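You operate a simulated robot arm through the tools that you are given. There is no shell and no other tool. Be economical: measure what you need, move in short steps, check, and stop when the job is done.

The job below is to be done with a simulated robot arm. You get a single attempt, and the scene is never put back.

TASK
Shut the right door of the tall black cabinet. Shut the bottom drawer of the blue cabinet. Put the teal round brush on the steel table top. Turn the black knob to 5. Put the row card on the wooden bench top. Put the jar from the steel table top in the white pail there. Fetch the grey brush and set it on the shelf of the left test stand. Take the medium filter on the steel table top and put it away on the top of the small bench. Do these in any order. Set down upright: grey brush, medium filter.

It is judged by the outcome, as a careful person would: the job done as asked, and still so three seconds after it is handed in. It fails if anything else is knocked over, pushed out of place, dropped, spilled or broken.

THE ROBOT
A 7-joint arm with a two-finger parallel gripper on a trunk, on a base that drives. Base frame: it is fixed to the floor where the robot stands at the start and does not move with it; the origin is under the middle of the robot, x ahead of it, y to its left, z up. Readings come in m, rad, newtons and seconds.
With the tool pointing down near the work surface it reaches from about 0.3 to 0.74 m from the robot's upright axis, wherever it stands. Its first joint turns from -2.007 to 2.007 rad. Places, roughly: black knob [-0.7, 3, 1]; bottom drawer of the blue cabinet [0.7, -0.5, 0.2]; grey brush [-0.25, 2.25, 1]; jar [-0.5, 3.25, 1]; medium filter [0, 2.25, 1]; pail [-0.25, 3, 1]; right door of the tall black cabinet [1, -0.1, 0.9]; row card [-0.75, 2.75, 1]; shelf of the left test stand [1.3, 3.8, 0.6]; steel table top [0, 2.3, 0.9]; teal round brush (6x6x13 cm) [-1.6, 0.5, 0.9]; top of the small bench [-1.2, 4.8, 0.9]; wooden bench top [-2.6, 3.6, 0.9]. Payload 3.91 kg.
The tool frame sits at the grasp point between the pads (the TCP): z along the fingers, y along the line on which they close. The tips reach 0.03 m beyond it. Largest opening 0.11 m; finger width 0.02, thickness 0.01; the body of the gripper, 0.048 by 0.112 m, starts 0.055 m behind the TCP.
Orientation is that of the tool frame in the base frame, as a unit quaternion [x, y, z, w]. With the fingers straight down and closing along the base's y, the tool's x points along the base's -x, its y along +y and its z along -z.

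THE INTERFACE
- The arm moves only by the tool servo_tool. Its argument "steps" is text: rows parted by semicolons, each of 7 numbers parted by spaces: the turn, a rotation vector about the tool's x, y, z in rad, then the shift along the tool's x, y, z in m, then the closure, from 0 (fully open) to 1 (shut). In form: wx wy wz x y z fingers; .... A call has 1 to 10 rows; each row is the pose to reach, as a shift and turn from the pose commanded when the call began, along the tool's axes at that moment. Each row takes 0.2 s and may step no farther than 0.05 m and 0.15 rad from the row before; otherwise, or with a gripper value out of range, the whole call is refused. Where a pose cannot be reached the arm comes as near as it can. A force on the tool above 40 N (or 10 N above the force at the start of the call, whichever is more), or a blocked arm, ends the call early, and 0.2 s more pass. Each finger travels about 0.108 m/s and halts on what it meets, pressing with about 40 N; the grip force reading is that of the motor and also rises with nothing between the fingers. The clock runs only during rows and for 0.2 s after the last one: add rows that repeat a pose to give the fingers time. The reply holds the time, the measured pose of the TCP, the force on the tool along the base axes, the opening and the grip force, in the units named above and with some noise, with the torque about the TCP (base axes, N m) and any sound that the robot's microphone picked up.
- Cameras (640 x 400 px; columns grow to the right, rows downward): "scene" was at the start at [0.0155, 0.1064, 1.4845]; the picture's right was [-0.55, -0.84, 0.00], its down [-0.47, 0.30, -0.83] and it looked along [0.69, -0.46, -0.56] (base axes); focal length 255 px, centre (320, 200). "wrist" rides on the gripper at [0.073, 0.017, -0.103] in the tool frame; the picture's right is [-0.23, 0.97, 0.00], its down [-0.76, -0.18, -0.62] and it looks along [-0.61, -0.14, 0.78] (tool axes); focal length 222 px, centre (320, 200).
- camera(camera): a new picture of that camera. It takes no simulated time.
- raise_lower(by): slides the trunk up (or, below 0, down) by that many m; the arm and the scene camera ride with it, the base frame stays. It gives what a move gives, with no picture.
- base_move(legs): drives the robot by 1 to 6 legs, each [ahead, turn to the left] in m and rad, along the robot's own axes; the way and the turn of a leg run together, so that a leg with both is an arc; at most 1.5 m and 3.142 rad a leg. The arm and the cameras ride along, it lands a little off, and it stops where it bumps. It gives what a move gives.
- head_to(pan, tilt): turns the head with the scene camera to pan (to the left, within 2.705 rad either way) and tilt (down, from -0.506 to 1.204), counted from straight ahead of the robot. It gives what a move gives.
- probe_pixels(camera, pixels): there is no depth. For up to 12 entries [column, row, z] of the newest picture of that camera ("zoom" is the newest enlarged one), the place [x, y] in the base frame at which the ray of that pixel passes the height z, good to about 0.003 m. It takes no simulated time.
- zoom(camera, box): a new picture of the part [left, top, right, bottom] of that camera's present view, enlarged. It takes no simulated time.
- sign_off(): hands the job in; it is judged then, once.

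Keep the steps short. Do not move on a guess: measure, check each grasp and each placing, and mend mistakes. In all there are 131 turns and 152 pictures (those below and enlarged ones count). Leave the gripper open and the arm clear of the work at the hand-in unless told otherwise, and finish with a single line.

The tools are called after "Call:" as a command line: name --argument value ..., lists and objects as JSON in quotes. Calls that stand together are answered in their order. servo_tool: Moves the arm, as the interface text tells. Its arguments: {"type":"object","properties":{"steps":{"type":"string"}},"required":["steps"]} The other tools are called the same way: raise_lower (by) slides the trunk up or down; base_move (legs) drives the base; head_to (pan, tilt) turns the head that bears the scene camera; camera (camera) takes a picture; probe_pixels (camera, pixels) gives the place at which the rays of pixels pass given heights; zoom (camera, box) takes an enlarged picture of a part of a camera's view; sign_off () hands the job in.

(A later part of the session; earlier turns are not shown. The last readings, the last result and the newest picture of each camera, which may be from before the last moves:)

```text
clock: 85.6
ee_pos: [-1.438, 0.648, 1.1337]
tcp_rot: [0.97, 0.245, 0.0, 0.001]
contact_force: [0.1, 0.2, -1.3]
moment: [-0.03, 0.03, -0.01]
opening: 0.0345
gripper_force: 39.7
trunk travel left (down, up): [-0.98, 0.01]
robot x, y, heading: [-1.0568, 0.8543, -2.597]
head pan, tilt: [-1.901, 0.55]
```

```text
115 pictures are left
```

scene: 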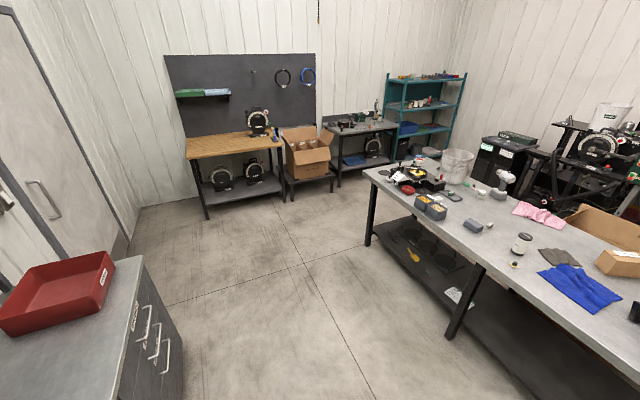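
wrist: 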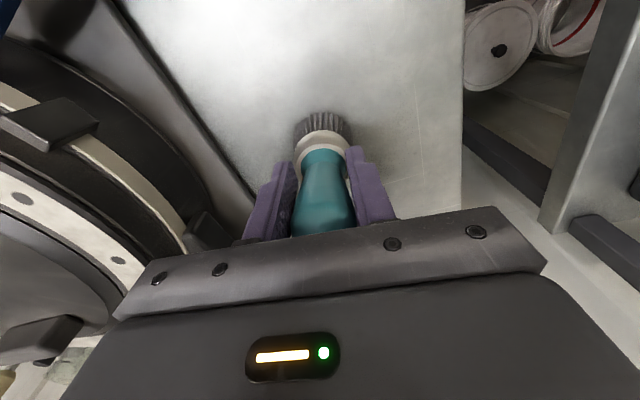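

Call:
zoom --camera "scene" --box '[360, 140, 640, 320]'

Call:
probe_pixels --camera "scene" --pixels '[[362, 176, 0.9], [454, 335, 0], [478, 268, 0.9], [600, 372, 0.9], [522, 250, 0.9], [490, 227, 0.9], [455, 178, 0.9], [500, 195, 0.9], [578, 290, 0.9], [404, 178, 0.9], [470, 222, 0.9], [431, 208, 0.9]]'

```text
2.22 times, centred on (500, 230) of scene
```

zoom: 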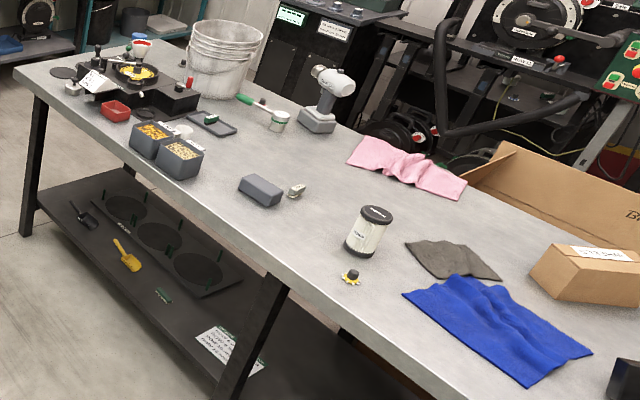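

```text
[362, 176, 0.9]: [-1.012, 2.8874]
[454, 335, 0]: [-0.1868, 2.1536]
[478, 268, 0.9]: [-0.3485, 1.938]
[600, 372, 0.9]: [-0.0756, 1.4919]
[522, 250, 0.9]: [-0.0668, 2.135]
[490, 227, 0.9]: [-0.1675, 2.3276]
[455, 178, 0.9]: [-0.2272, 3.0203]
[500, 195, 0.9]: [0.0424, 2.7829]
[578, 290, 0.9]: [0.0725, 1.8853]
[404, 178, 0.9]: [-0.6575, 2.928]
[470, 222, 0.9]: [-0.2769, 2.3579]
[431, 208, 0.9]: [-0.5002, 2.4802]
```

Objects are mapped. I back off and drive to (-0.80, 1.785) facing the steel table square on.

Call:
base_move --legs '[[-0.3, 0], [0, -2.115], [0.775, 0], [0, -0.96]]'

Call:
head_to --pan -0.1 --tilt 0.75

Call:
camera --camera "scene"

Call:
camera --camera "wrist"

```text
clock: 103.3
ee_pos: [-0.408, 1.978, 1.1347]
tcp_rot: [-0.25, 0.968, 0.0, 0.0]
contact_force: [1.0, -0.2, -1.0]
moment: [0.01, 0.01, -0.01]
opening: 0.0
gripper_force: 37.8
trunk travel left (down, up): [-0.98, 0.01]
robot x, y, heading: [-0.7924, 1.771, 0.552]
head pan, tilt: [-1.901, 0.55]
```

```text
clock: 105.1
ee_pos: [-0.4088, 1.9776, 1.1344]
tcp_rot: [-0.249, 0.968, 0.0, -0.001]
contact_force: [-0.4, -0.4, -0.2]
moment: [-0.01, 0.0, 0.01]
opening: 0.0001
gripper_force: 37.6
trunk travel left (down, up): [-0.98, 0.01]
robot x, y, heading: [-0.7881, 1.7742, 0.546]
head pan, tilt: [-0.099, 0.75]
```

```text
113 pictures are left
```

scene: 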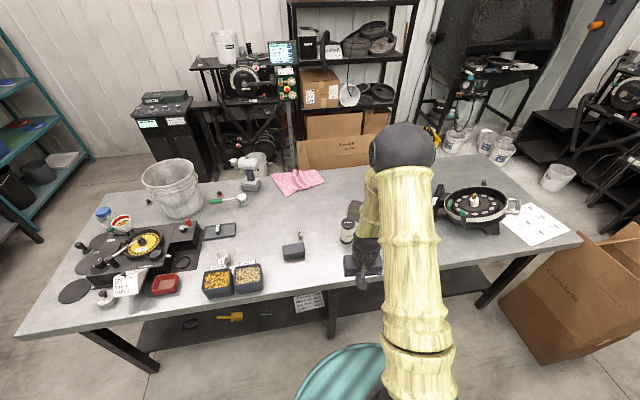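

```text
112 pictures are left
```

wrist: 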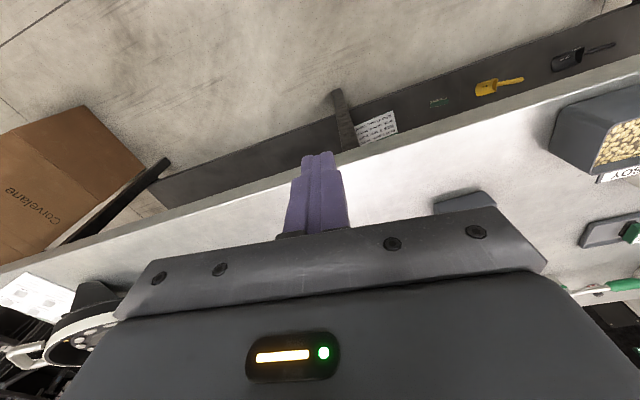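

The gripper reads fully closed and empty: the teal brush slipped out on the way. I look for it on the floor.

Call:
head_to --pan -2.5 --tilt 0.8

Call:
camera --camera "scene"

Call:
head_to --pan 2.2 --tilt 0.8

Call:
camera --camera "scene"

```text
clock: 107.3
ee_pos: [-0.4094, 1.9773, 1.1332]
tcp_rot: [-0.249, 0.969, 0.001, 0.0]
contact_force: [-0.6, -0.1, -0.4]
moment: [0.05, -0.04, 0.0]
opening: 0.0
gripper_force: 38.2
trunk travel left (down, up): [-0.98, 0.01]
robot x, y, heading: [-0.7864, 1.774, 0.551]
head pan, tilt: [-2.499, 0.799]
```

```text
111 pictures are left
```

scene: 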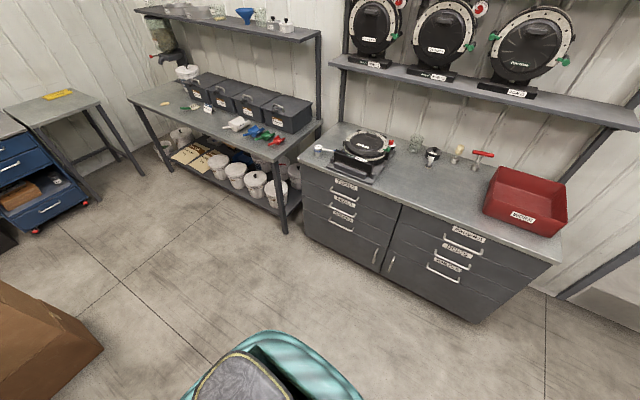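

```text
clock: 111.0
ee_pos: [-0.4088, 1.9767, 1.1337]
tcp_rot: [-0.249, 0.968, 0.002, 0.0]
contact_force: [0.0, -0.7, 0.1]
moment: [0.03, -0.01, -0.01]
opening: 0.0
gripper_force: 38.3
trunk travel left (down, up): [-0.98, 0.01]
robot x, y, heading: [-0.7881, 1.7708, 0.549]
head pan, tilt: [2.201, 0.799]
```

```text
110 pictures are left
```

scene: 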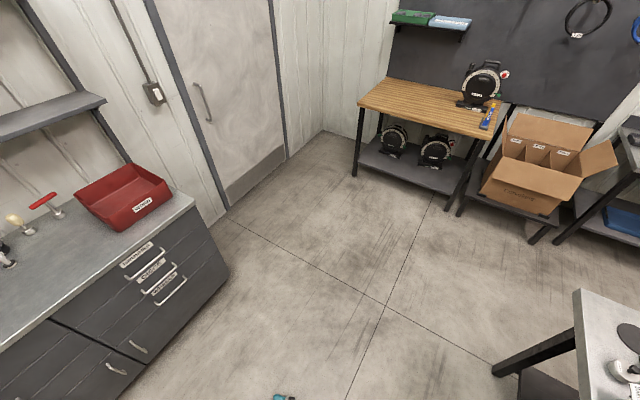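

Something teal shows at (285,397) on the floor. I tilt down there.

Call:
head_to --pan 2.2 --tilt 1.2

Call:
camera --camera "scene"

```text
clock: 111.9
ee_pos: [-0.4086, 1.9772, 1.1335]
tcp_rot: [-0.249, 0.968, 0.001, 0.0]
contact_force: [-0.2, -0.7, -0.3]
moment: [-0.01, 0.03, 0.0]
opening: 0.0003
gripper_force: 38.1
trunk travel left (down, up): [-0.98, 0.01]
robot x, y, heading: [-0.7897, 1.769, 0.547]
head pan, tilt: [2.201, 1.201]
```

```text
109 pictures are left
```

scene: 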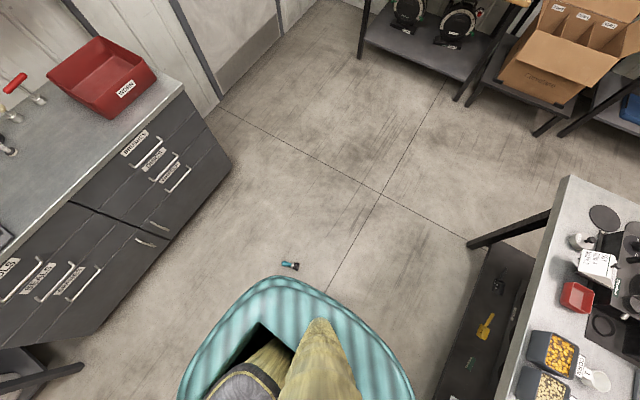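

Call:
probe_pixels --camera "scene" --pixels '[[284, 263, 0.03], [298, 268, 0.03], [290, 266, 0.03]]'

Call:
zoom --camera "scene" --box '[260, 245, 320, 285]'

```text
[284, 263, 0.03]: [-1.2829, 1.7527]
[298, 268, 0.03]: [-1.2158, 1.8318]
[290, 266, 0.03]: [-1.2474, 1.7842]
```

```text
10.00 times, centred on (290, 265) of scene
```

zoom: 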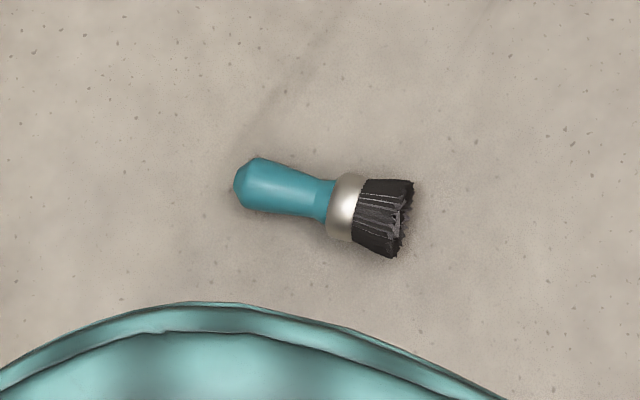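

The brush lies intact on the floor at (-1.25, 1.79), bristles pointing to (0.65,0.76). I turn to it, open the fingers and lower the trunk.

Call:
base_move --legs '[[0, 2.59]]'

Call:
raise_lower --by -0.4

Call:
raise_lower --by -0.4

Call:
servo_tool --steps "0 0 0.145 0 0 0 0.6; 0 0 0.29 0 0 0 .3; 0 0 .435 0 0 0 0; 0 0 .58 0 0 0 0; 0 0 .72 0 0 0 0; 0 0 .86 0 0 0 0"

Call:
camera --camera "wrist"

```text
clock: 121.2
ee_pos: [-1.2194, 1.795, 1.1331]
tcp_rot: [1.0, -0.023, 0.0, 0.0]
contact_force: [1.0, 1.0, -0.3]
moment: [0.0, -0.02, -0.01]
opening: 0.0001
gripper_force: 37.4
trunk travel left (down, up): [-0.98, 0.01]
robot x, y, heading: [-0.7883, 1.7704, -3.134]
head pan, tilt: [2.201, 1.201]
```

```text
clock: 125.1
ee_pos: [-1.2198, 1.7949, 0.7337]
tcp_rot: [1.0, -0.023, 0.0, 0.001]
contact_force: [-0.5, 1.0, 0.7]
moment: [0.0, 0.04, 0.01]
opening: 0.0
gripper_force: 37.3
trunk travel left (down, up): [-0.58, 0.41]
robot x, y, heading: [-0.7873, 1.7717, -3.138]
head pan, tilt: [2.201, 1.201]
```

```text
clock: 128.9
ee_pos: [-1.219, 1.7949, 0.3343]
tcp_rot: [1.0, -0.023, 0.0, 0.001]
contact_force: [0.7, 0.0, 0.3]
moment: [0.01, -0.01, -0.01]
opening: 0.0
gripper_force: 37.8
trunk travel left (down, up): [-0.18, 0.81]
robot x, y, heading: [-0.7896, 1.7727, -3.134]
head pan, tilt: [2.201, 1.201]
```

```text
clock: 130.3
ee_pos: [-1.2183, 1.7945, 0.3334]
tcp_rot: [0.899, -0.438, 0.0, 0.0]
contact_force: [0.5, 1.2, -0.5]
moment: [0.06, 0.01, 0.0]
opening: 0.1099
gripper_force: 0.1
trunk travel left (down, up): [-0.18, 0.81]
robot x, y, heading: [-0.7901, 1.7735, -3.139]
head pan, tilt: [2.201, 1.201]
```

```text
107 pictures are left
```

wrist: 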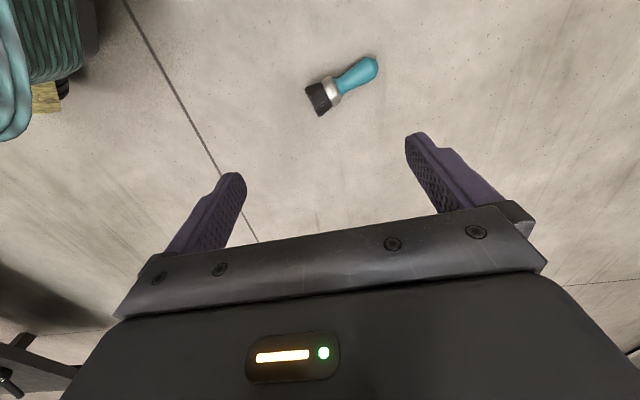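

I turned the wrong way about tool z; I correct by turning -1.77 rad after measuring the brush.

Call:
probe_pixels --camera "wrist" --pixels '[[372, 66, 0.02], [314, 100, 0.025], [347, 82, 0.02], [336, 87, 0.02]]'

Call:
servo_tool --steps "0 0 -.148 0 0 0 0; 0 0 -.296 0 0 0 0; 0 0 -.444 0 0 0 0; 0 0 -.592 0 0 0 0; 0 0 -.74 0 0 0 0; 0 0 -.888 0 0 0 0; 0 0 -1.036 0 0 0 0; 0 0 -1.184 0 0 0 0; 0 0 -1.332 0 0 0 0; 0 0 -1.48 0 0 0 0"

Call:
servo_tool --steps "0 0 -.145 0 0 0 0; 0 0 -.29 0 0 0 0"

Call:
camera --camera "wrist"

```text
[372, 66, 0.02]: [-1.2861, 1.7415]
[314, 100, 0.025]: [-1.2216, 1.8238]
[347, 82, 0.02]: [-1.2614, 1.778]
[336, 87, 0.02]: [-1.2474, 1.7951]
```

```text
clock: 132.5
ee_pos: [-1.2193, 1.7942, 0.333]
tcp_rot: [0.959, 0.284, 0.0, 0.002]
contact_force: [0.1, 0.1, -0.4]
moment: [0.01, 0.02, -0.03]
opening: 0.1101
gripper_force: 0.0
trunk travel left (down, up): [-0.18, 0.81]
robot x, y, heading: [-0.7884, 1.7723, -3.135]
head pan, tilt: [2.201, 1.201]
```

```text
clock: 133.1
ee_pos: [-1.218, 1.795, 0.3335]
tcp_rot: [0.908, 0.42, -0.001, 0.0]
contact_force: [0.1, 0.1, 0.0]
moment: [0.01, 0.02, 0.01]
opening: 0.1099
gripper_force: 0.1
trunk travel left (down, up): [-0.18, 0.81]
robot x, y, heading: [-0.7895, 1.7684, -3.136]
head pan, tilt: [2.201, 1.201]
```

```text
106 pictures are left
```

wrist: 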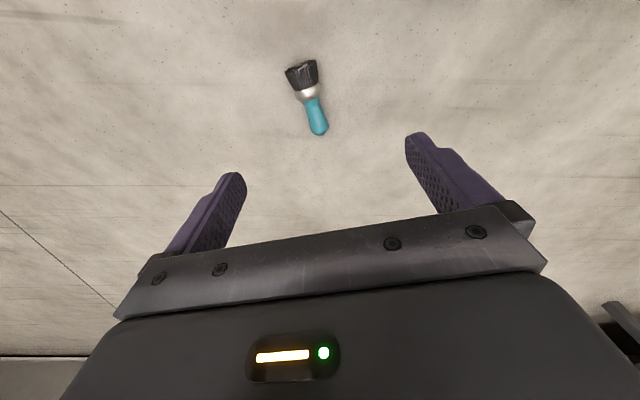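

Call:
probe_pixels --camera "wrist" --pixels '[[320, 132, 0.02], [301, 68, 0.025], [313, 108, 0.02], [308, 92, 0.025]]'

Call:
zoom --camera "wrist" --box '[260, 40, 380, 150]'

```text
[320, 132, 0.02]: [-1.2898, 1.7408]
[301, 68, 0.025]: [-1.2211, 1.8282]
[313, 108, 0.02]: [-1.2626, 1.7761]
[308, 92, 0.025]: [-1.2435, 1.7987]
```

```text
3.64 times, centred on (320, 95) of wrist
```

zoom: 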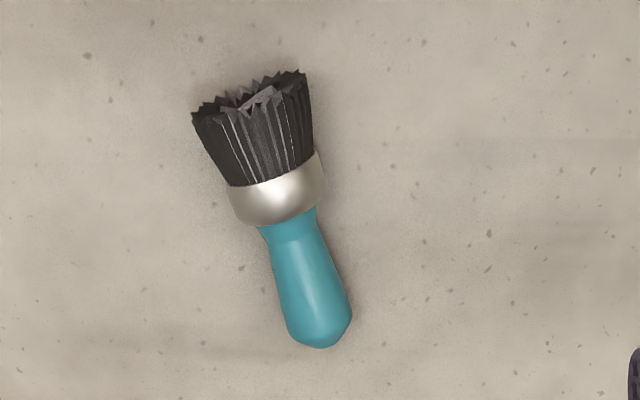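

Call:
servo_tool --steps "0 0 -.02 -.02 -.01 .04 0; 0 0 -.04 -.04 -.021 .08 0; 0 0 -.04 -.04 -.021 .13 0; 0 0 -.04 -.04 -.021 .18 0; 0 0 -.04 -.04 -.021 .23 0; 0 0 -.04 -.04 -.021 .275 0; 0 0 -.04 -.04 -.021 .297 0"

Call:
camera --camera "wrist"

```text
clock: 134.7
ee_pos: [-1.2607, 1.7795, 0.0357]
tcp_rot: [0.899, 0.437, -0.001, 0.0]
contact_force: [0.3, -0.8, -0.2]
moment: [-0.02, -0.03, 0.0]
opening: 0.1101
gripper_force: 0.0
trunk travel left (down, up): [-0.18, 0.81]
robot x, y, heading: [-0.7863, 1.7716, -3.139]
head pan, tilt: [2.201, 1.201]
```

```text
104 pictures are left
```

wrist: 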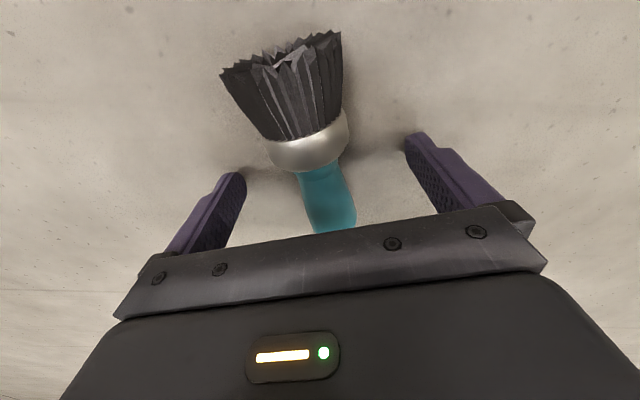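

Call:
servo_tool --steps "0 0 0 0 0 .004 .4; 0 0 0 0 0 .004 .7; 0 0 0 0 0 .004 1; 0 0 0 0 0 .004 1; 0 0 0 0 0 .004 1; 0 0 0 0 0 -.04 1; 0 0 0 0 0 -.09 1; 0 0 0 0 0 -.13 1"

Call:
camera --camera "wrist"

```text
clock: 136.5
ee_pos: [-1.2591, 1.7809, 0.1671]
tcp_rot: [0.9, 0.437, -0.001, 0.002]
contact_force: [-0.4, 0.9, -0.1]
moment: [-0.01, 0.01, 0.02]
opening: 0.0331
gripper_force: 40.1
trunk travel left (down, up): [-0.18, 0.81]
robot x, y, heading: [-0.7891, 1.7729, -3.14]
head pan, tilt: [2.201, 1.201]
```

```text
103 pictures are left
```

wrist: 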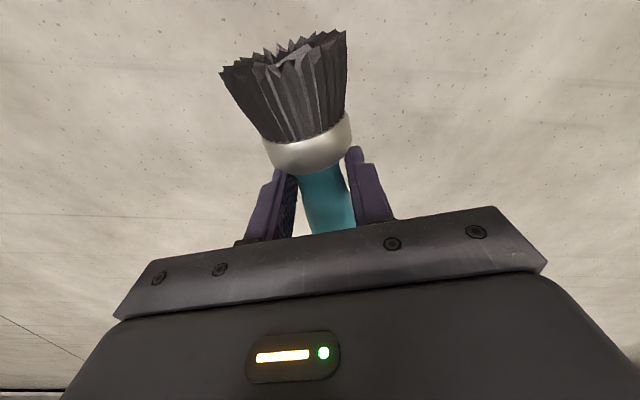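

Brush held across its waist. I raise the trunk and turn back to the steel table.

Call:
raise_lower --by 0.4

Call:
raise_lower --by 0.4

Call:
raise_lower --by 0.17

Call:
base_move --legs '[[0, -1.27], [0, -1.27]]'

Call:
head_to --pan 0.1 --tilt 0.8

Call:
camera --camera "scene"

Call:
camera --camera "wrist"

```text
clock: 140.3
ee_pos: [-1.2587, 1.7802, 0.5682]
tcp_rot: [0.899, 0.437, -0.001, 0.0]
contact_force: [0.7, 0.1, 0.0]
moment: [0.0, 0.02, -0.05]
opening: 0.0332
gripper_force: 40.5
trunk travel left (down, up): [-0.58, 0.41]
robot x, y, heading: [-0.7844, 1.7685, -3.143]
head pan, tilt: [2.201, 1.201]
```

```text
clock: 144.2
ee_pos: [-1.2593, 1.7796, 0.9676]
tcp_rot: [0.9, 0.436, -0.001, 0.0]
contact_force: [0.0, 0.6, -0.5]
moment: [-0.02, 0.01, 0.01]
opening: 0.0329
gripper_force: 40.1
trunk travel left (down, up): [-0.98, 0.01]
robot x, y, heading: [-0.7867, 1.7723, -3.135]
head pan, tilt: [2.201, 1.201]
```

```text
clock: 144.7
ee_pos: [-1.2598, 1.7798, 0.9784]
tcp_rot: [0.899, 0.437, -0.001, 0.0]
contact_force: [-0.6, 0.7, -0.6]
moment: [0.01, 0.04, 0.0]
opening: 0.0331
gripper_force: 40.0
out of reach, approached as far as the arm can: row 1
trunk travel left (down, up): [-0.99, 0.0]
robot x, y, heading: [-0.7865, 1.7731, -3.143]
head pan, tilt: [2.201, 1.201]
```

```text
clock: 154.4
ee_pos: [-0.3819, 2.0091, 0.9782]
tcp_rot: [-0.662, 0.749, 0.0, 0.001]
contact_force: [0.7, 0.3, -1.1]
moment: [0.04, -0.04, -0.02]
opening: 0.0331
gripper_force: 39.8
trunk travel left (down, up): [-0.99, 0.0]
robot x, y, heading: [-0.7867, 1.7748, 0.546]
head pan, tilt: [2.201, 1.201]
```

```text
clock: 156.4
ee_pos: [-0.3815, 2.0086, 0.9775]
tcp_rot: [-0.662, 0.75, 0.0, 0.0]
contact_force: [-0.2, 0.1, -0.4]
moment: [0.03, 0.03, 0.03]
opening: 0.033
gripper_force: 39.8
trunk travel left (down, up): [-0.99, 0.0]
robot x, y, heading: [-0.7875, 1.7752, 0.543]
head pan, tilt: [0.099, 0.799]
```

```text
102 pictures are left
```

scene: 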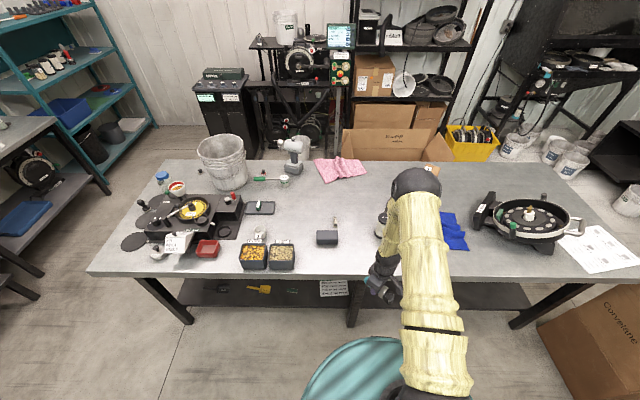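

```text
101 pictures are left
```

wrist: 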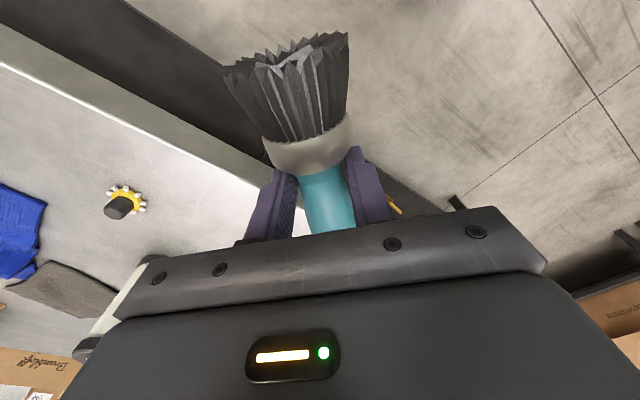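

Call:
probe_pixels --camera "scene" --pixels '[[327, 243, 0.9], [316, 245, 0.9], [338, 244, 0.9], [268, 270, 0.9], [280, 270, 0.9], [335, 224, 0.9], [384, 232, 0.9], [260, 214, 0.9], [352, 268, 0.9]]'

Call:
zoom --camera "scene" --box '[100, 130, 400, 300]'

Call:
probe_pixels --camera "wrist" --pixels '[[122, 205, 0.9], [290, 205, 0.9]]'

```text
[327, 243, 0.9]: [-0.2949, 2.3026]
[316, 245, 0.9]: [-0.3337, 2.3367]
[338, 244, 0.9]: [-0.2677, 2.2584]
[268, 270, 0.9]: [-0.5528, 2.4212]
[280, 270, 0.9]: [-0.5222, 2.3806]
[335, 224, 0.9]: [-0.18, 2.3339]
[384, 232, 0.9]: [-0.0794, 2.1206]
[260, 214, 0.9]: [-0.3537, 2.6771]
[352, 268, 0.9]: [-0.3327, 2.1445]
```

```text
2.13 times, centred on (250, 215) of scene
```

zoom: 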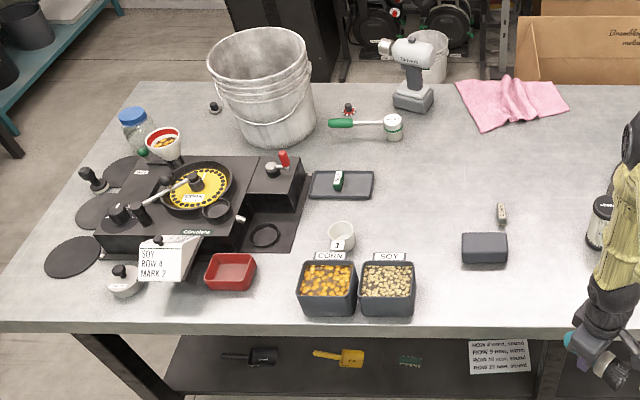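

```text
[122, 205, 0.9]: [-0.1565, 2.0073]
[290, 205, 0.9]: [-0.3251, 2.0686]
```

The steel-table spot around (-0.33, 2.14) is free. I move there and lower until contact.

Call:
servo_tool --steps "0 0 0 -.046 -.0115 -.01 1; 0 0 0 -.092 -.023 -.01 1; 0 0 0 -.136 -.0345 -.01 1; 0 0 0 -.136 -.0345 .015 1; 0 0 0 -.136 -.0345 .03 1; 0 0 0 -.136 -.0345 .038 1"

Call:
camera --camera "wrist"

Call:
camera --camera "scene"

```text
clock: 157.8
ee_pos: [-0.3293, 2.14, 0.9416]
tcp_rot: [-0.663, 0.749, 0.0, 0.0]
contact_force: [-0.2, -0.3, -0.9]
moment: [0.04, -0.02, 0.01]
opening: 0.0333
gripper_force: 40.1
trunk travel left (down, up): [-0.99, 0.0]
robot x, y, heading: [-0.7901, 1.7738, 0.541]
head pan, tilt: [0.099, 0.799]
```

```text
99 pictures are left
```

wrist: 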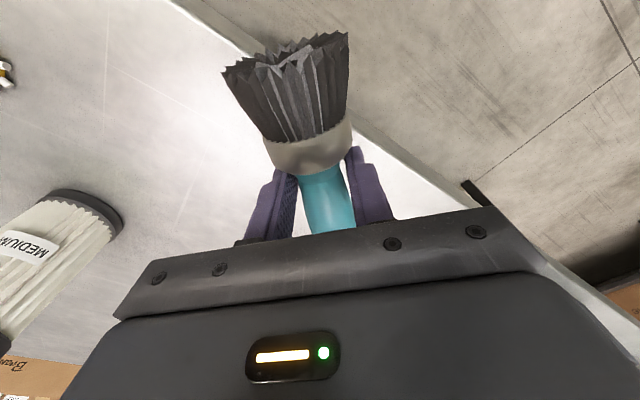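

```text
98 pictures are left
```

scene: 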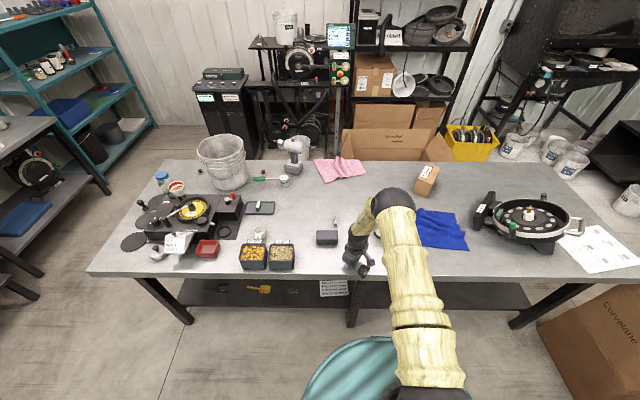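

Call:
probe_pixels --camera "wrist" --pixels '[[410, 160, 0.9], [200, 15, 0.9], [285, 50, 0.92]]'

Call:
servo_tool --steps "0 0 0 0 0 .003 1; 0 0 0 0 0 .006 1; 0 0 0 0 0 .009 1; 0 0 0 0 0 .012 1"

```text
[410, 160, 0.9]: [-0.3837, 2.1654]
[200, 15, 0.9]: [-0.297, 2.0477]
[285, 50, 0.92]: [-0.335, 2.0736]
```

```text
clock: 158.8
ee_pos: [-0.3299, 2.1403, 0.9272]
tcp_rot: [-0.662, 0.75, 0.001, 0.001]
contact_force: [-0.6, 0.2, -1.1]
moment: [0.01, 0.0, -0.02]
opening: 0.0333
gripper_force: 39.5
trunk travel left (down, up): [-0.99, 0.0]
robot x, y, heading: [-0.7842, 1.7732, 0.543]
head pan, tilt: [0.099, 0.799]
```

The wrist view shows the real table edge is closer than I had; the bristles overhang it. I lift and move 10 cm further in before lowering.

Call:
servo_tool --steps "0 0 0 0 0 -.035 1; 0 0 0 -.011 -.049 -.035 1; 0 0 0 -.022 -.098 -.035 1; 0 0 0 -.022 -.098 -.015 1; 0 0 0 -.022 -.098 0 1; 0 0 0 -.022 -.098 .004 1; 0 0 0 -.022 -.098 .008 1"

Call:
camera --camera "wrist"

Call:
zoom --camera "scene" --box '[280, 180, 480, 320]'

```text
refused: row 2 steps farther than a row can; nothing moved
```

```text
97 pictures are left
```

wrist: 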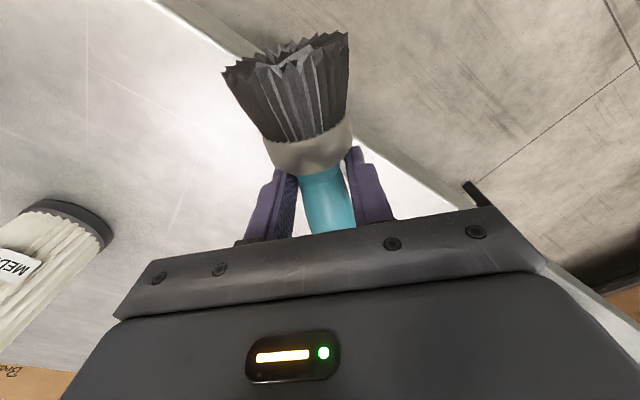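

```text
2.86 times, centred on (380, 250) of scene
```

zoom: 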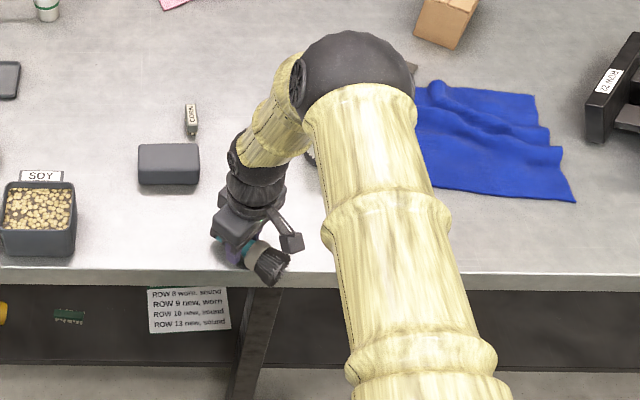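

Call:
servo_tool --steps "0 0 0 0 0 -.035 1; 0 0 0 -.009 -.033 -.035 1; 0 0 0 -.016 -.066 -.035 1; 0 0 0 -.022 -.098 -.035 1; 0 0 0 -.022 -.098 -.015 1; 0 0 0 -.022 -.098 0 1; 0 0 0 -.022 -.098 .004 1; 0 0 0 -.022 -.098 .008 1"

Call:
camera --camera "wrist"

```text
clock: 160.6
ee_pos: [-0.2288, 2.15, 0.9202]
tcp_rot: [-0.663, 0.749, 0.0, 0.0]
contact_force: [0.1, 0.2, -0.1]
moment: [0.02, 0.01, 0.03]
opening: 0.0331
gripper_force: 39.7
trunk travel left (down, up): [-0.99, 0.0]
robot x, y, heading: [-0.7863, 1.7774, 0.539]
head pan, tilt: [0.099, 0.799]
```

```text
95 pictures are left
```

wrist: 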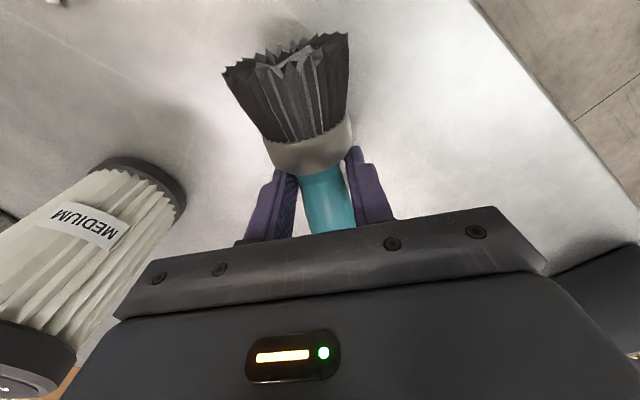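

Now well inside. Still no contact at tip height 0.89; I keep lowering in small steps.

Call:
servo_tool --steps "0 0 0 0 0 .006 1; 0 0 0 0 0 .012 1; 0 0 0 0 0 .018 1; 0 0 0 0 0 .024 1; 0 0 0 0 0 .03 1; 0 0 0 0 0 .036 1"

```text
clock: 161.5
ee_pos: [-0.2269, 2.1506, 0.9097]
tcp_rot: [-0.661, 0.75, 0.0, 0.005]
contact_force: [-5.4, -4.3, 22.2]
moment: [-0.08, 0.51, 0.14]
opening: 0.0332
gripper_force: 40.1
trunk travel left (down, up): [-0.99, 0.0]
robot x, y, heading: [-0.7875, 1.7726, 0.541]
head pan, tilt: [0.099, 0.799]
stopped in row 4: the force on the tool passed its limit at 70 N (the readings are from after the stop); the commanded pose is now the measured one
```

Contact: table top ≈0.878. I ease up 2 mm, open, and lift away.

Call:
servo_tool --steps "0 0 0 0 0 -.003 1; 0 0 0 0 0 -.003 .85; 0 0 0 0 0 -.003 .7; 0 0 0 0 0 -.003 .5; 0 0 0 0 0 -.003 .5; 0 0 0 0 0 -.05 .5; 0 0 0 0 0 -.1 .3; 0 0 0 0 0 -.14 0; 0 0 0 0 0 -.17 0"

Call:
camera --camera "wrist"

Call:
zoom --camera "scene" --box '[280, 180, 480, 320]'

```text
clock: 163.5
ee_pos: [-0.2293, 2.1512, 1.0761]
tcp_rot: [-0.662, 0.75, 0.001, 0.004]
contact_force: [0.5, -0.3, 0.4]
moment: [0.01, 0.01, -0.04]
opening: 0.1101
gripper_force: 0.0
trunk travel left (down, up): [-0.99, 0.0]
robot x, y, heading: [-0.7862, 1.7703, 0.543]
head pan, tilt: [0.099, 0.799]
```

```text
94 pictures are left
```

wrist: 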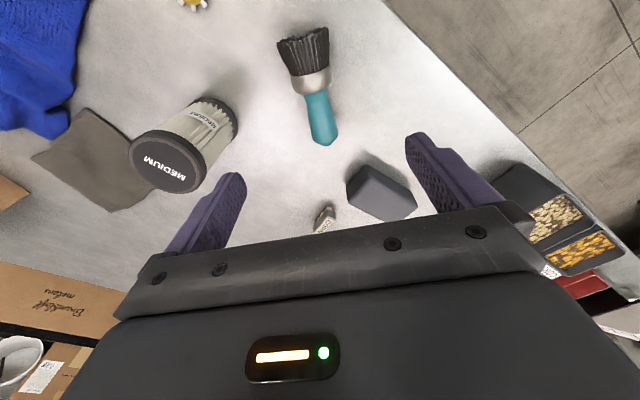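

```text
2.86 times, centred on (380, 250) of scene
```

zoom: 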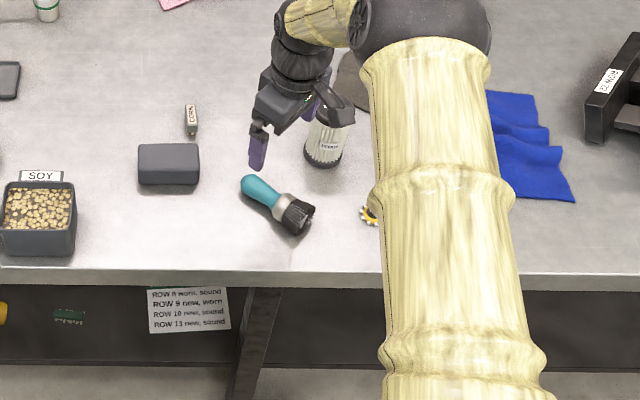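

Teal brush rests on the table. Next: identify the grey brush and filter with a close-up.

Call:
zoom --camera "wrist" --box '[120, 80, 440, 240]'

Call:
probe_pixels --camera "wrist" --pixels '[[382, 180, 0.93], [350, 180, 0.93], [378, 166, 0.93], [414, 196, 0.93], [345, 198, 0.93], [325, 218, 0.9], [164, 160, 1.0], [130, 150, 1.0], [198, 170, 1.0], [222, 115, 0.88], [303, 60, 0.9], [328, 140, 0.9]]'

```text
2.00 times, centred on (280, 160) of wrist
```

zoom: 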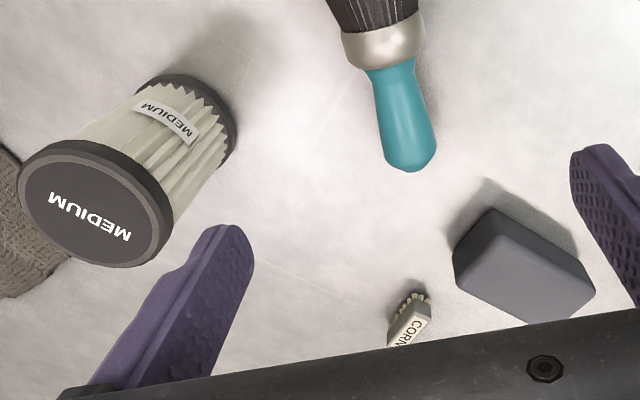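

```text
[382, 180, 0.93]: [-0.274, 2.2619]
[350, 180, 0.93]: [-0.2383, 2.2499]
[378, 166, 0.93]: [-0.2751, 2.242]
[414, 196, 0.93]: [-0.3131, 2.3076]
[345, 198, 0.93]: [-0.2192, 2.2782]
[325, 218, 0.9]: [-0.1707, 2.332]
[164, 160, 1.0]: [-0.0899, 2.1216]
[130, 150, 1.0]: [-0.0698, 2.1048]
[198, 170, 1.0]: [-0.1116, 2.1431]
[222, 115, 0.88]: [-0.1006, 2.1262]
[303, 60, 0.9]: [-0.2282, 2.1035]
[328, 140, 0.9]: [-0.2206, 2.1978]
```

Two candidates for "grey brush": the block and the small "CORN" piece. I take close-ups.

Call:
zoom --camera "wrist" --box '[300, 150, 430, 235]'

Call:
zoom --camera "scene" --box '[225, 190, 355, 260]'

```text
4.71 times, centred on (365, 192) of wrist
```

zoom: 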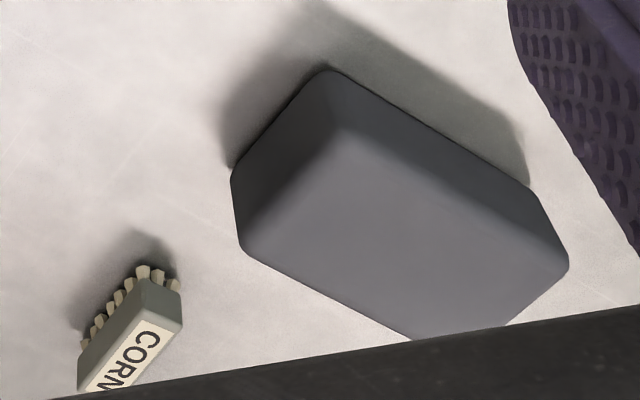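

```text
4.92 times, centred on (290, 225) of scene
```

zoom: 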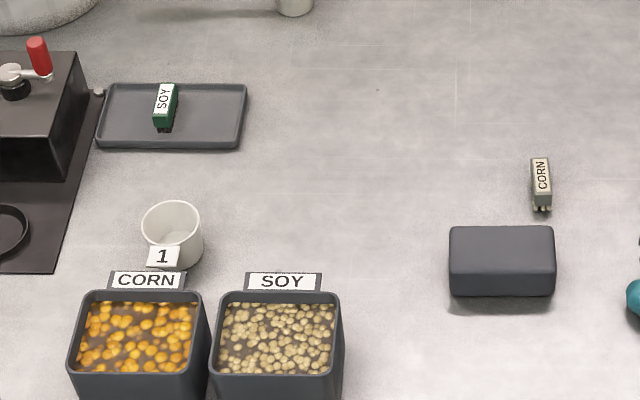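

The small "CORN" piece has tufts — that is the grey brush (bristles down, label up). Filter first: I triangulate its top.

Call:
camera --camera "scene"

Call:
zoom --camera "scene" --box '[350, 195, 420, 255]'

Call:
probe_pixels --camera "wrist" --pixels '[[170, 161, 0.96], [170, 161, 0.98], [170, 161, 1.0], [170, 161, 1.02]]'

```text
89 pictures are left
```

scene: 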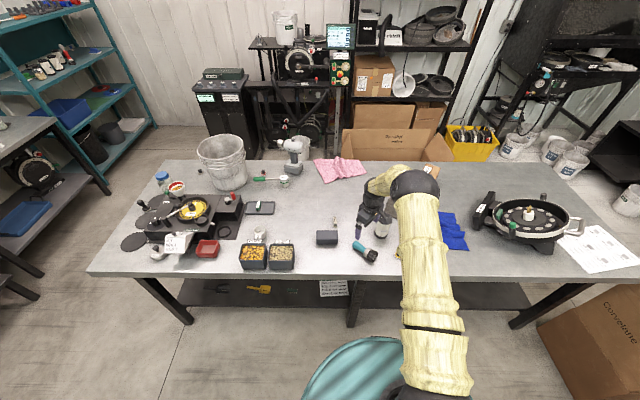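

```text
6.67 times, centred on (385, 225) of scene
```

zoom: 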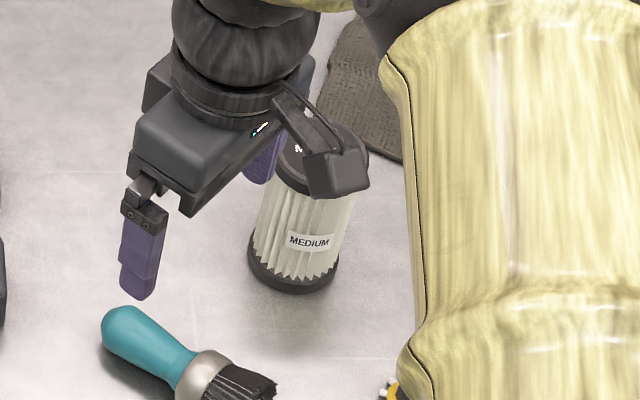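

```text
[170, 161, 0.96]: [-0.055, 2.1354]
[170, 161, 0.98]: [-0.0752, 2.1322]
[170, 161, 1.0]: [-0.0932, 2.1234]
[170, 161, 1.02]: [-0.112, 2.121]
```

Call:
probe_pixels --camera "scene" --pixels '[[381, 234.8, 0.88], [383.5, 219.5, 0.98], [383.5, 219.5, 1.0], [337, 216, 0.9]]'

```text
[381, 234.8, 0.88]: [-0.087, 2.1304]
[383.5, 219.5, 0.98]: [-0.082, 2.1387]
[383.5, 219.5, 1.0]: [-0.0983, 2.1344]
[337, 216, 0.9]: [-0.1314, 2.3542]
```

Filter axis ≈(-0.086, 2.13), top ≈0.99. It's slightly far, so I drive 0.14 m ahead (fingers are above it).

Call:
base_move --legs '[[0.14, 0]]'

```text
clock: 164.9
ee_pos: [-0.1103, 2.2237, 1.0745]
tcp_rot: [-0.661, 0.75, 0.0, 0.004]
contact_force: [0.2, -0.7, 0.5]
moment: [0.01, 0.02, 0.02]
opening: 0.1102
gripper_force: 0.0
trunk travel left (down, up): [-0.99, 0.0]
robot x, y, heading: [-0.6713, 1.8445, 0.546]
head pan, tilt: [0.099, 0.799]
```

Call:
servo_tool --steps "0 0 .13 .03 -.012 0 0; 0 0 .26 .06 -.024 0 0; 0 0 .39 .09 -.0356 0 0; 0 0 .52 .09 -.0356 0 0; 0 0 .65 .09 -.0356 0 0; 0 0 .78 .09 -.0356 0 0; 0 0 .9 .09 -.0356 0 0"

Call:
camera --camera "wrist"

```text
clock: 166.6
ee_pos: [-0.086, 2.1288, 1.0764]
tcp_rot: [-0.269, 0.963, 0.002, 0.004]
contact_force: [0.9, -0.2, -1.0]
moment: [-0.02, 0.04, -0.01]
opening: 0.11
gripper_force: 0.1
trunk travel left (down, up): [-0.99, 0.0]
robot x, y, heading: [-0.6721, 1.8458, 0.543]
head pan, tilt: [0.099, 0.799]
```

```text
87 pictures are left
```

wrist: 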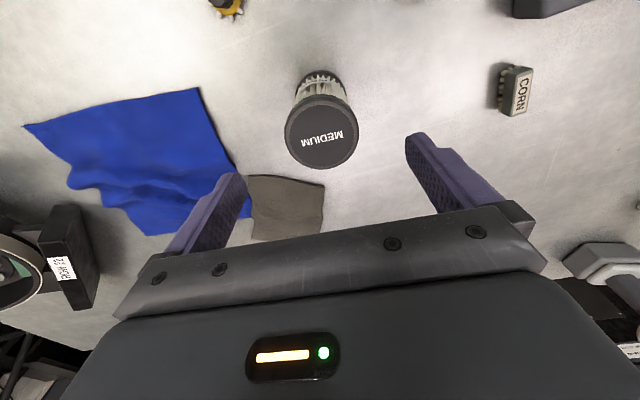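

Filter is centred at (321,135), as expected. Descend and grip.

Call:
servo_tool --steps "0 0 0 0 0 .045 0; 0 0 0 0 0 .09 0; 0 0 0 0 0 .131 0; 0 0 0 0 0 .131 .2; 0 0 0 0 0 .131 .4; 0 0 0 0 0 .131 .7; 0 0 0 0 0 .131 1; 0 0 0 0 0 .131 1; 0 0 0 0 0 .131 1"

Call:
servo_tool --steps "0 0 0 0 0 -.04 1; 0 0 0 0 0 -.09 1; 0 0 0 0 0 -.14 1; 0 0 0 0.03 0 -.17 1"

Call:
camera --camera "wrist"

```text
clock: 168.6
ee_pos: [-0.0866, 2.1299, 0.945]
tcp_rot: [-0.269, 0.963, 0.003, 0.007]
contact_force: [2.8, 3.2, 34.9]
moment: [-0.05, 0.28, -0.03]
opening: 0.0627
gripper_force: 39.7
trunk travel left (down, up): [-0.99, 0.0]
robot x, y, heading: [-0.6695, 1.8442, 0.542]
head pan, tilt: [0.099, 0.799]
```

```text
clock: 169.6
ee_pos: [-0.1147, 2.1162, 1.1125]
tcp_rot: [-0.269, 0.963, 0.002, 0.004]
contact_force: [-0.8, -0.7, -1.1]
moment: [0.02, -0.01, -0.01]
opening: 0.063
gripper_force: 40.8
trunk travel left (down, up): [-0.99, 0.0]
robot x, y, heading: [-0.6699, 1.8421, 0.54]
head pan, tilt: [0.099, 0.799]
```

```text
86 pictures are left
```

wrist: 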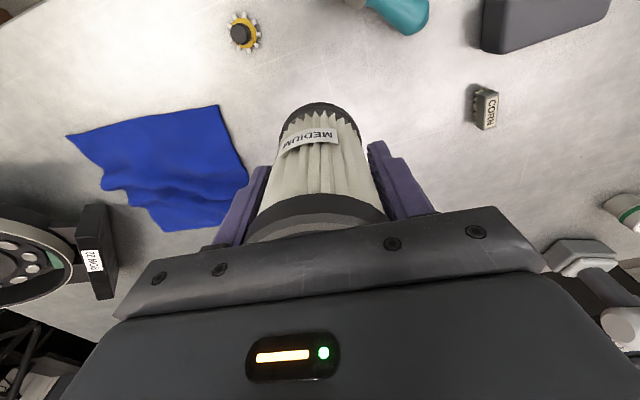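

Filter gripped (opening 0.063). I retract the arm and drive round the table end toward the small bench.

Call:
servo_tool --steps "0 0 0 .045 0 -.01 1; 0 0 0 .09 0 -.02 1; 0 0 0 .135 0 -.03 1; 0 0 0 .17 0 -.04 1"

Call:
base_move --legs '[[-0.15, 0], [0, 1.64], [1.0, 0], [0.7, 0], [0, -1.34]]'

Call:
head_to --pan 0.4 --tilt 0.6

Call:
camera --camera "scene"

```text
clock: 170.6
ee_pos: [-0.2609, 2.0278, 1.1544]
tcp_rot: [-0.27, 0.963, 0.002, 0.004]
contact_force: [1.0, -0.7, -0.6]
moment: [-0.02, 0.01, -0.02]
opening: 0.0628
gripper_force: 40.2
trunk travel left (down, up): [-0.99, 0.0]
robot x, y, heading: [-0.668, 1.8417, 0.544]
head pan, tilt: [0.099, 0.799]
```

```text
clock: 192.4
ee_pos: [-1.4391, 3.4429, 1.1522]
tcp_rot: [-0.4, 0.917, 0.003, 0.003]
contact_force: [-0.3, -0.2, -0.7]
moment: [-0.03, 0.02, 0.0]
opening: 0.0626
gripper_force: 40.0
trunk travel left (down, up): [-0.99, 0.0]
robot x, y, heading: [-1.7812, 3.1498, 0.824]
head pan, tilt: [0.099, 0.799]
```

```text
clock: 193.2
ee_pos: [-1.4375, 3.4426, 1.1533]
tcp_rot: [-0.399, 0.917, 0.003, 0.003]
contact_force: [-0.2, 0.0, -0.9]
moment: [0.0, 0.01, 0.0]
opening: 0.0629
gripper_force: 39.7
trunk travel left (down, up): [-0.99, 0.0]
robot x, y, heading: [-1.7797, 3.1553, 0.82]
head pan, tilt: [0.4, 0.6]
```

```text
85 pictures are left
```

scene: 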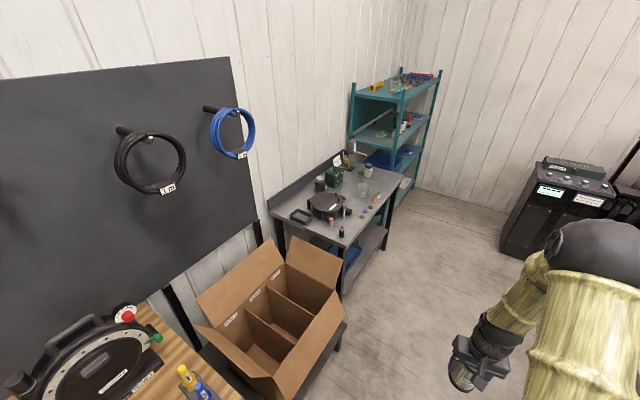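

Call:
probe_pixels --camera "scene" --pixels '[[345, 247, 0.88], [404, 178, 0.88], [270, 210, 0.88], [341, 296, 0], [388, 232, 0], [325, 208, 0.92], [375, 199, 0.9], [363, 189, 0.9], [384, 185, 0.88], [341, 235, 0.92], [510, 250, 0]]'

Call:
zoom --camera "scene" --box '[255, 140, 425, 260]'

```text
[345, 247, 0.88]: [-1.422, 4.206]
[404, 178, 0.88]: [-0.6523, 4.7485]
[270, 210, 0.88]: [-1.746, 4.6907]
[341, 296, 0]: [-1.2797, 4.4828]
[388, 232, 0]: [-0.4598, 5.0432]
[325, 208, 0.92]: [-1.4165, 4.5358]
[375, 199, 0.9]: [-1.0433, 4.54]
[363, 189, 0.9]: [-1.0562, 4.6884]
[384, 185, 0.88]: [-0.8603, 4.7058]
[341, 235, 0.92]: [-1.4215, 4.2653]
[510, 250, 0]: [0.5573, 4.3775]
```

```text
3.33 times, centred on (340, 200) of scene
```

zoom: 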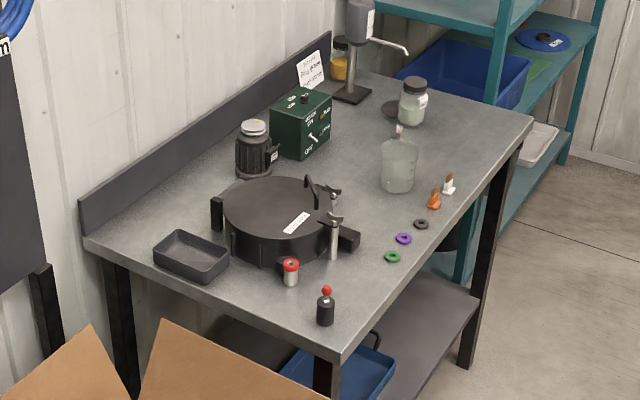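

I drive to near (-0.75, 4.1) and face the small bench.

Call:
base_move --legs '[[0, -0.08], [1.38, 0], [0, 1.44]]'

Call:
head_to --pan 0.0 --tilt 0.8

Call:
camera --camera "scene"

Call:
camera --camera "wrist"

```text
clock: 207.1
ee_pos: [-0.9899, 4.478, 1.1529]
tcp_rot: [0.894, -0.448, -0.004, -0.001]
contact_force: [0.1, -0.4, -2.0]
moment: [0.05, 0.01, -0.02]
opening: 0.0626
gripper_force: 40.2
trunk travel left (down, up): [-0.99, 0.0]
robot x, y, heading: [-0.7643, 4.0866, 2.211]
head pan, tilt: [0.4, 0.6]
```

```text
clock: 207.9
ee_pos: [-0.991, 4.4772, 1.1531]
tcp_rot: [0.894, -0.448, -0.004, -0.001]
contact_force: [0.2, 0.1, -1.0]
moment: [-0.02, 0.0, 0.0]
opening: 0.0627
gripper_force: 40.2
trunk travel left (down, up): [-0.99, 0.0]
robot x, y, heading: [-0.7671, 4.0885, 2.213]
head pan, tilt: [0.0, 0.799]
```

```text
83 pictures are left
```

scene: 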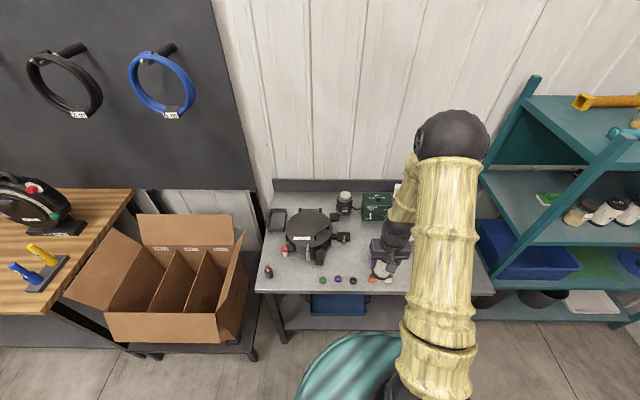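

```text
82 pictures are left
```

wrist: 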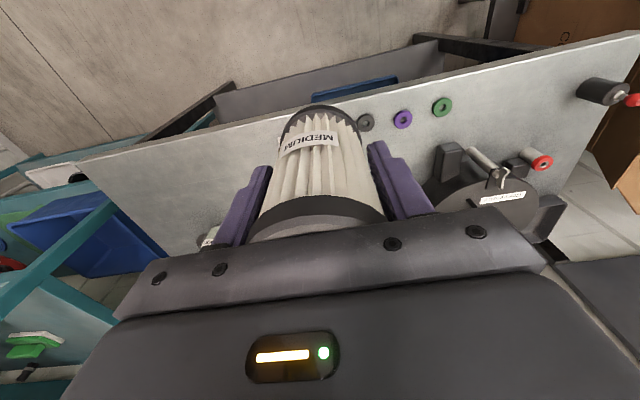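

Call:
probe_pixels --camera "wrist" --pixels '[[80, 160, 0.88], [275, 122, 0.88], [170, 190, 0.88], [365, 123, 0.88], [210, 240, 0.9], [160, 255, 0.88], [505, 65, 0.88]]'

Call:
probe_pixels --camera "scene" --pixels '[[494, 292, 0.88], [258, 290, 0.88], [353, 281, 0.88], [322, 281, 0.88], [275, 205, 0.88], [372, 279, 0.88]]'

```text
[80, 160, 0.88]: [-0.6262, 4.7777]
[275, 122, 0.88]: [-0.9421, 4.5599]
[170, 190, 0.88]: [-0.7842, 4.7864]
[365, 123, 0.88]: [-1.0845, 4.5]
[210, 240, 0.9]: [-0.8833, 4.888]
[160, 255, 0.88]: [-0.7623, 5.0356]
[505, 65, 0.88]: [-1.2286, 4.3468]
```

```text
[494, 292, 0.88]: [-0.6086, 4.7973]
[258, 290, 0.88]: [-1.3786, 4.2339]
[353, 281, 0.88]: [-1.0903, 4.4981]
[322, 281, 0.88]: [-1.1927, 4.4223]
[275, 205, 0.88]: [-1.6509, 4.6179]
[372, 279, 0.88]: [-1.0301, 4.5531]
```

Bench front edge runs (-0.617,4.787)–(-1.379,4.234). I aim for the free right end at (-0.81, 4.77).

Call:
servo_tool --steps "0 0 0 -.0158 -.0401 0 1; 0 0 0 -.0316 -.0802 0 1; 0 0 0 -.0474 -.1203 0 1; 0 0 0 -.0632 -.1604 0 1; 0 0 0 -.079 -.2005 0 1; 0 0 0 -.0948 -.2406 0 1; 0 0 0 -.1106 -.2807 0 1; 0 0 0 -.126 -.3205 0 1"

Call:
camera --camera "wrist"

```text
clock: 209.7
ee_pos: [-0.8105, 4.7754, 1.1525]
tcp_rot: [0.894, -0.448, -0.003, 0.002]
contact_force: [0.0, 0.3, -1.9]
moment: [-0.05, 0.05, 0.04]
opening: 0.0626
gripper_force: 39.9
trunk travel left (down, up): [-0.99, 0.0]
robot x, y, heading: [-0.7683, 4.0892, 2.212]
head pan, tilt: [0.0, 0.799]
```

```text
81 pictures are left
```

wrist: 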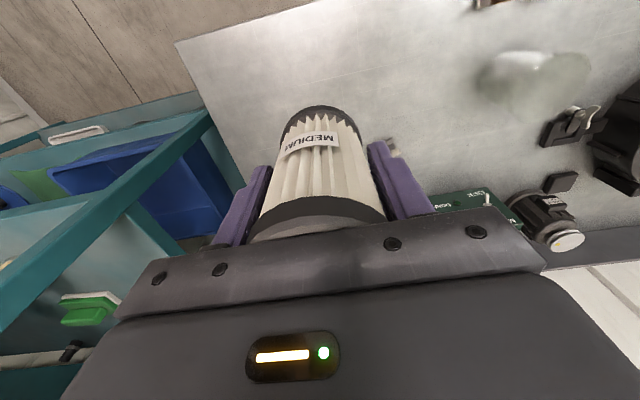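

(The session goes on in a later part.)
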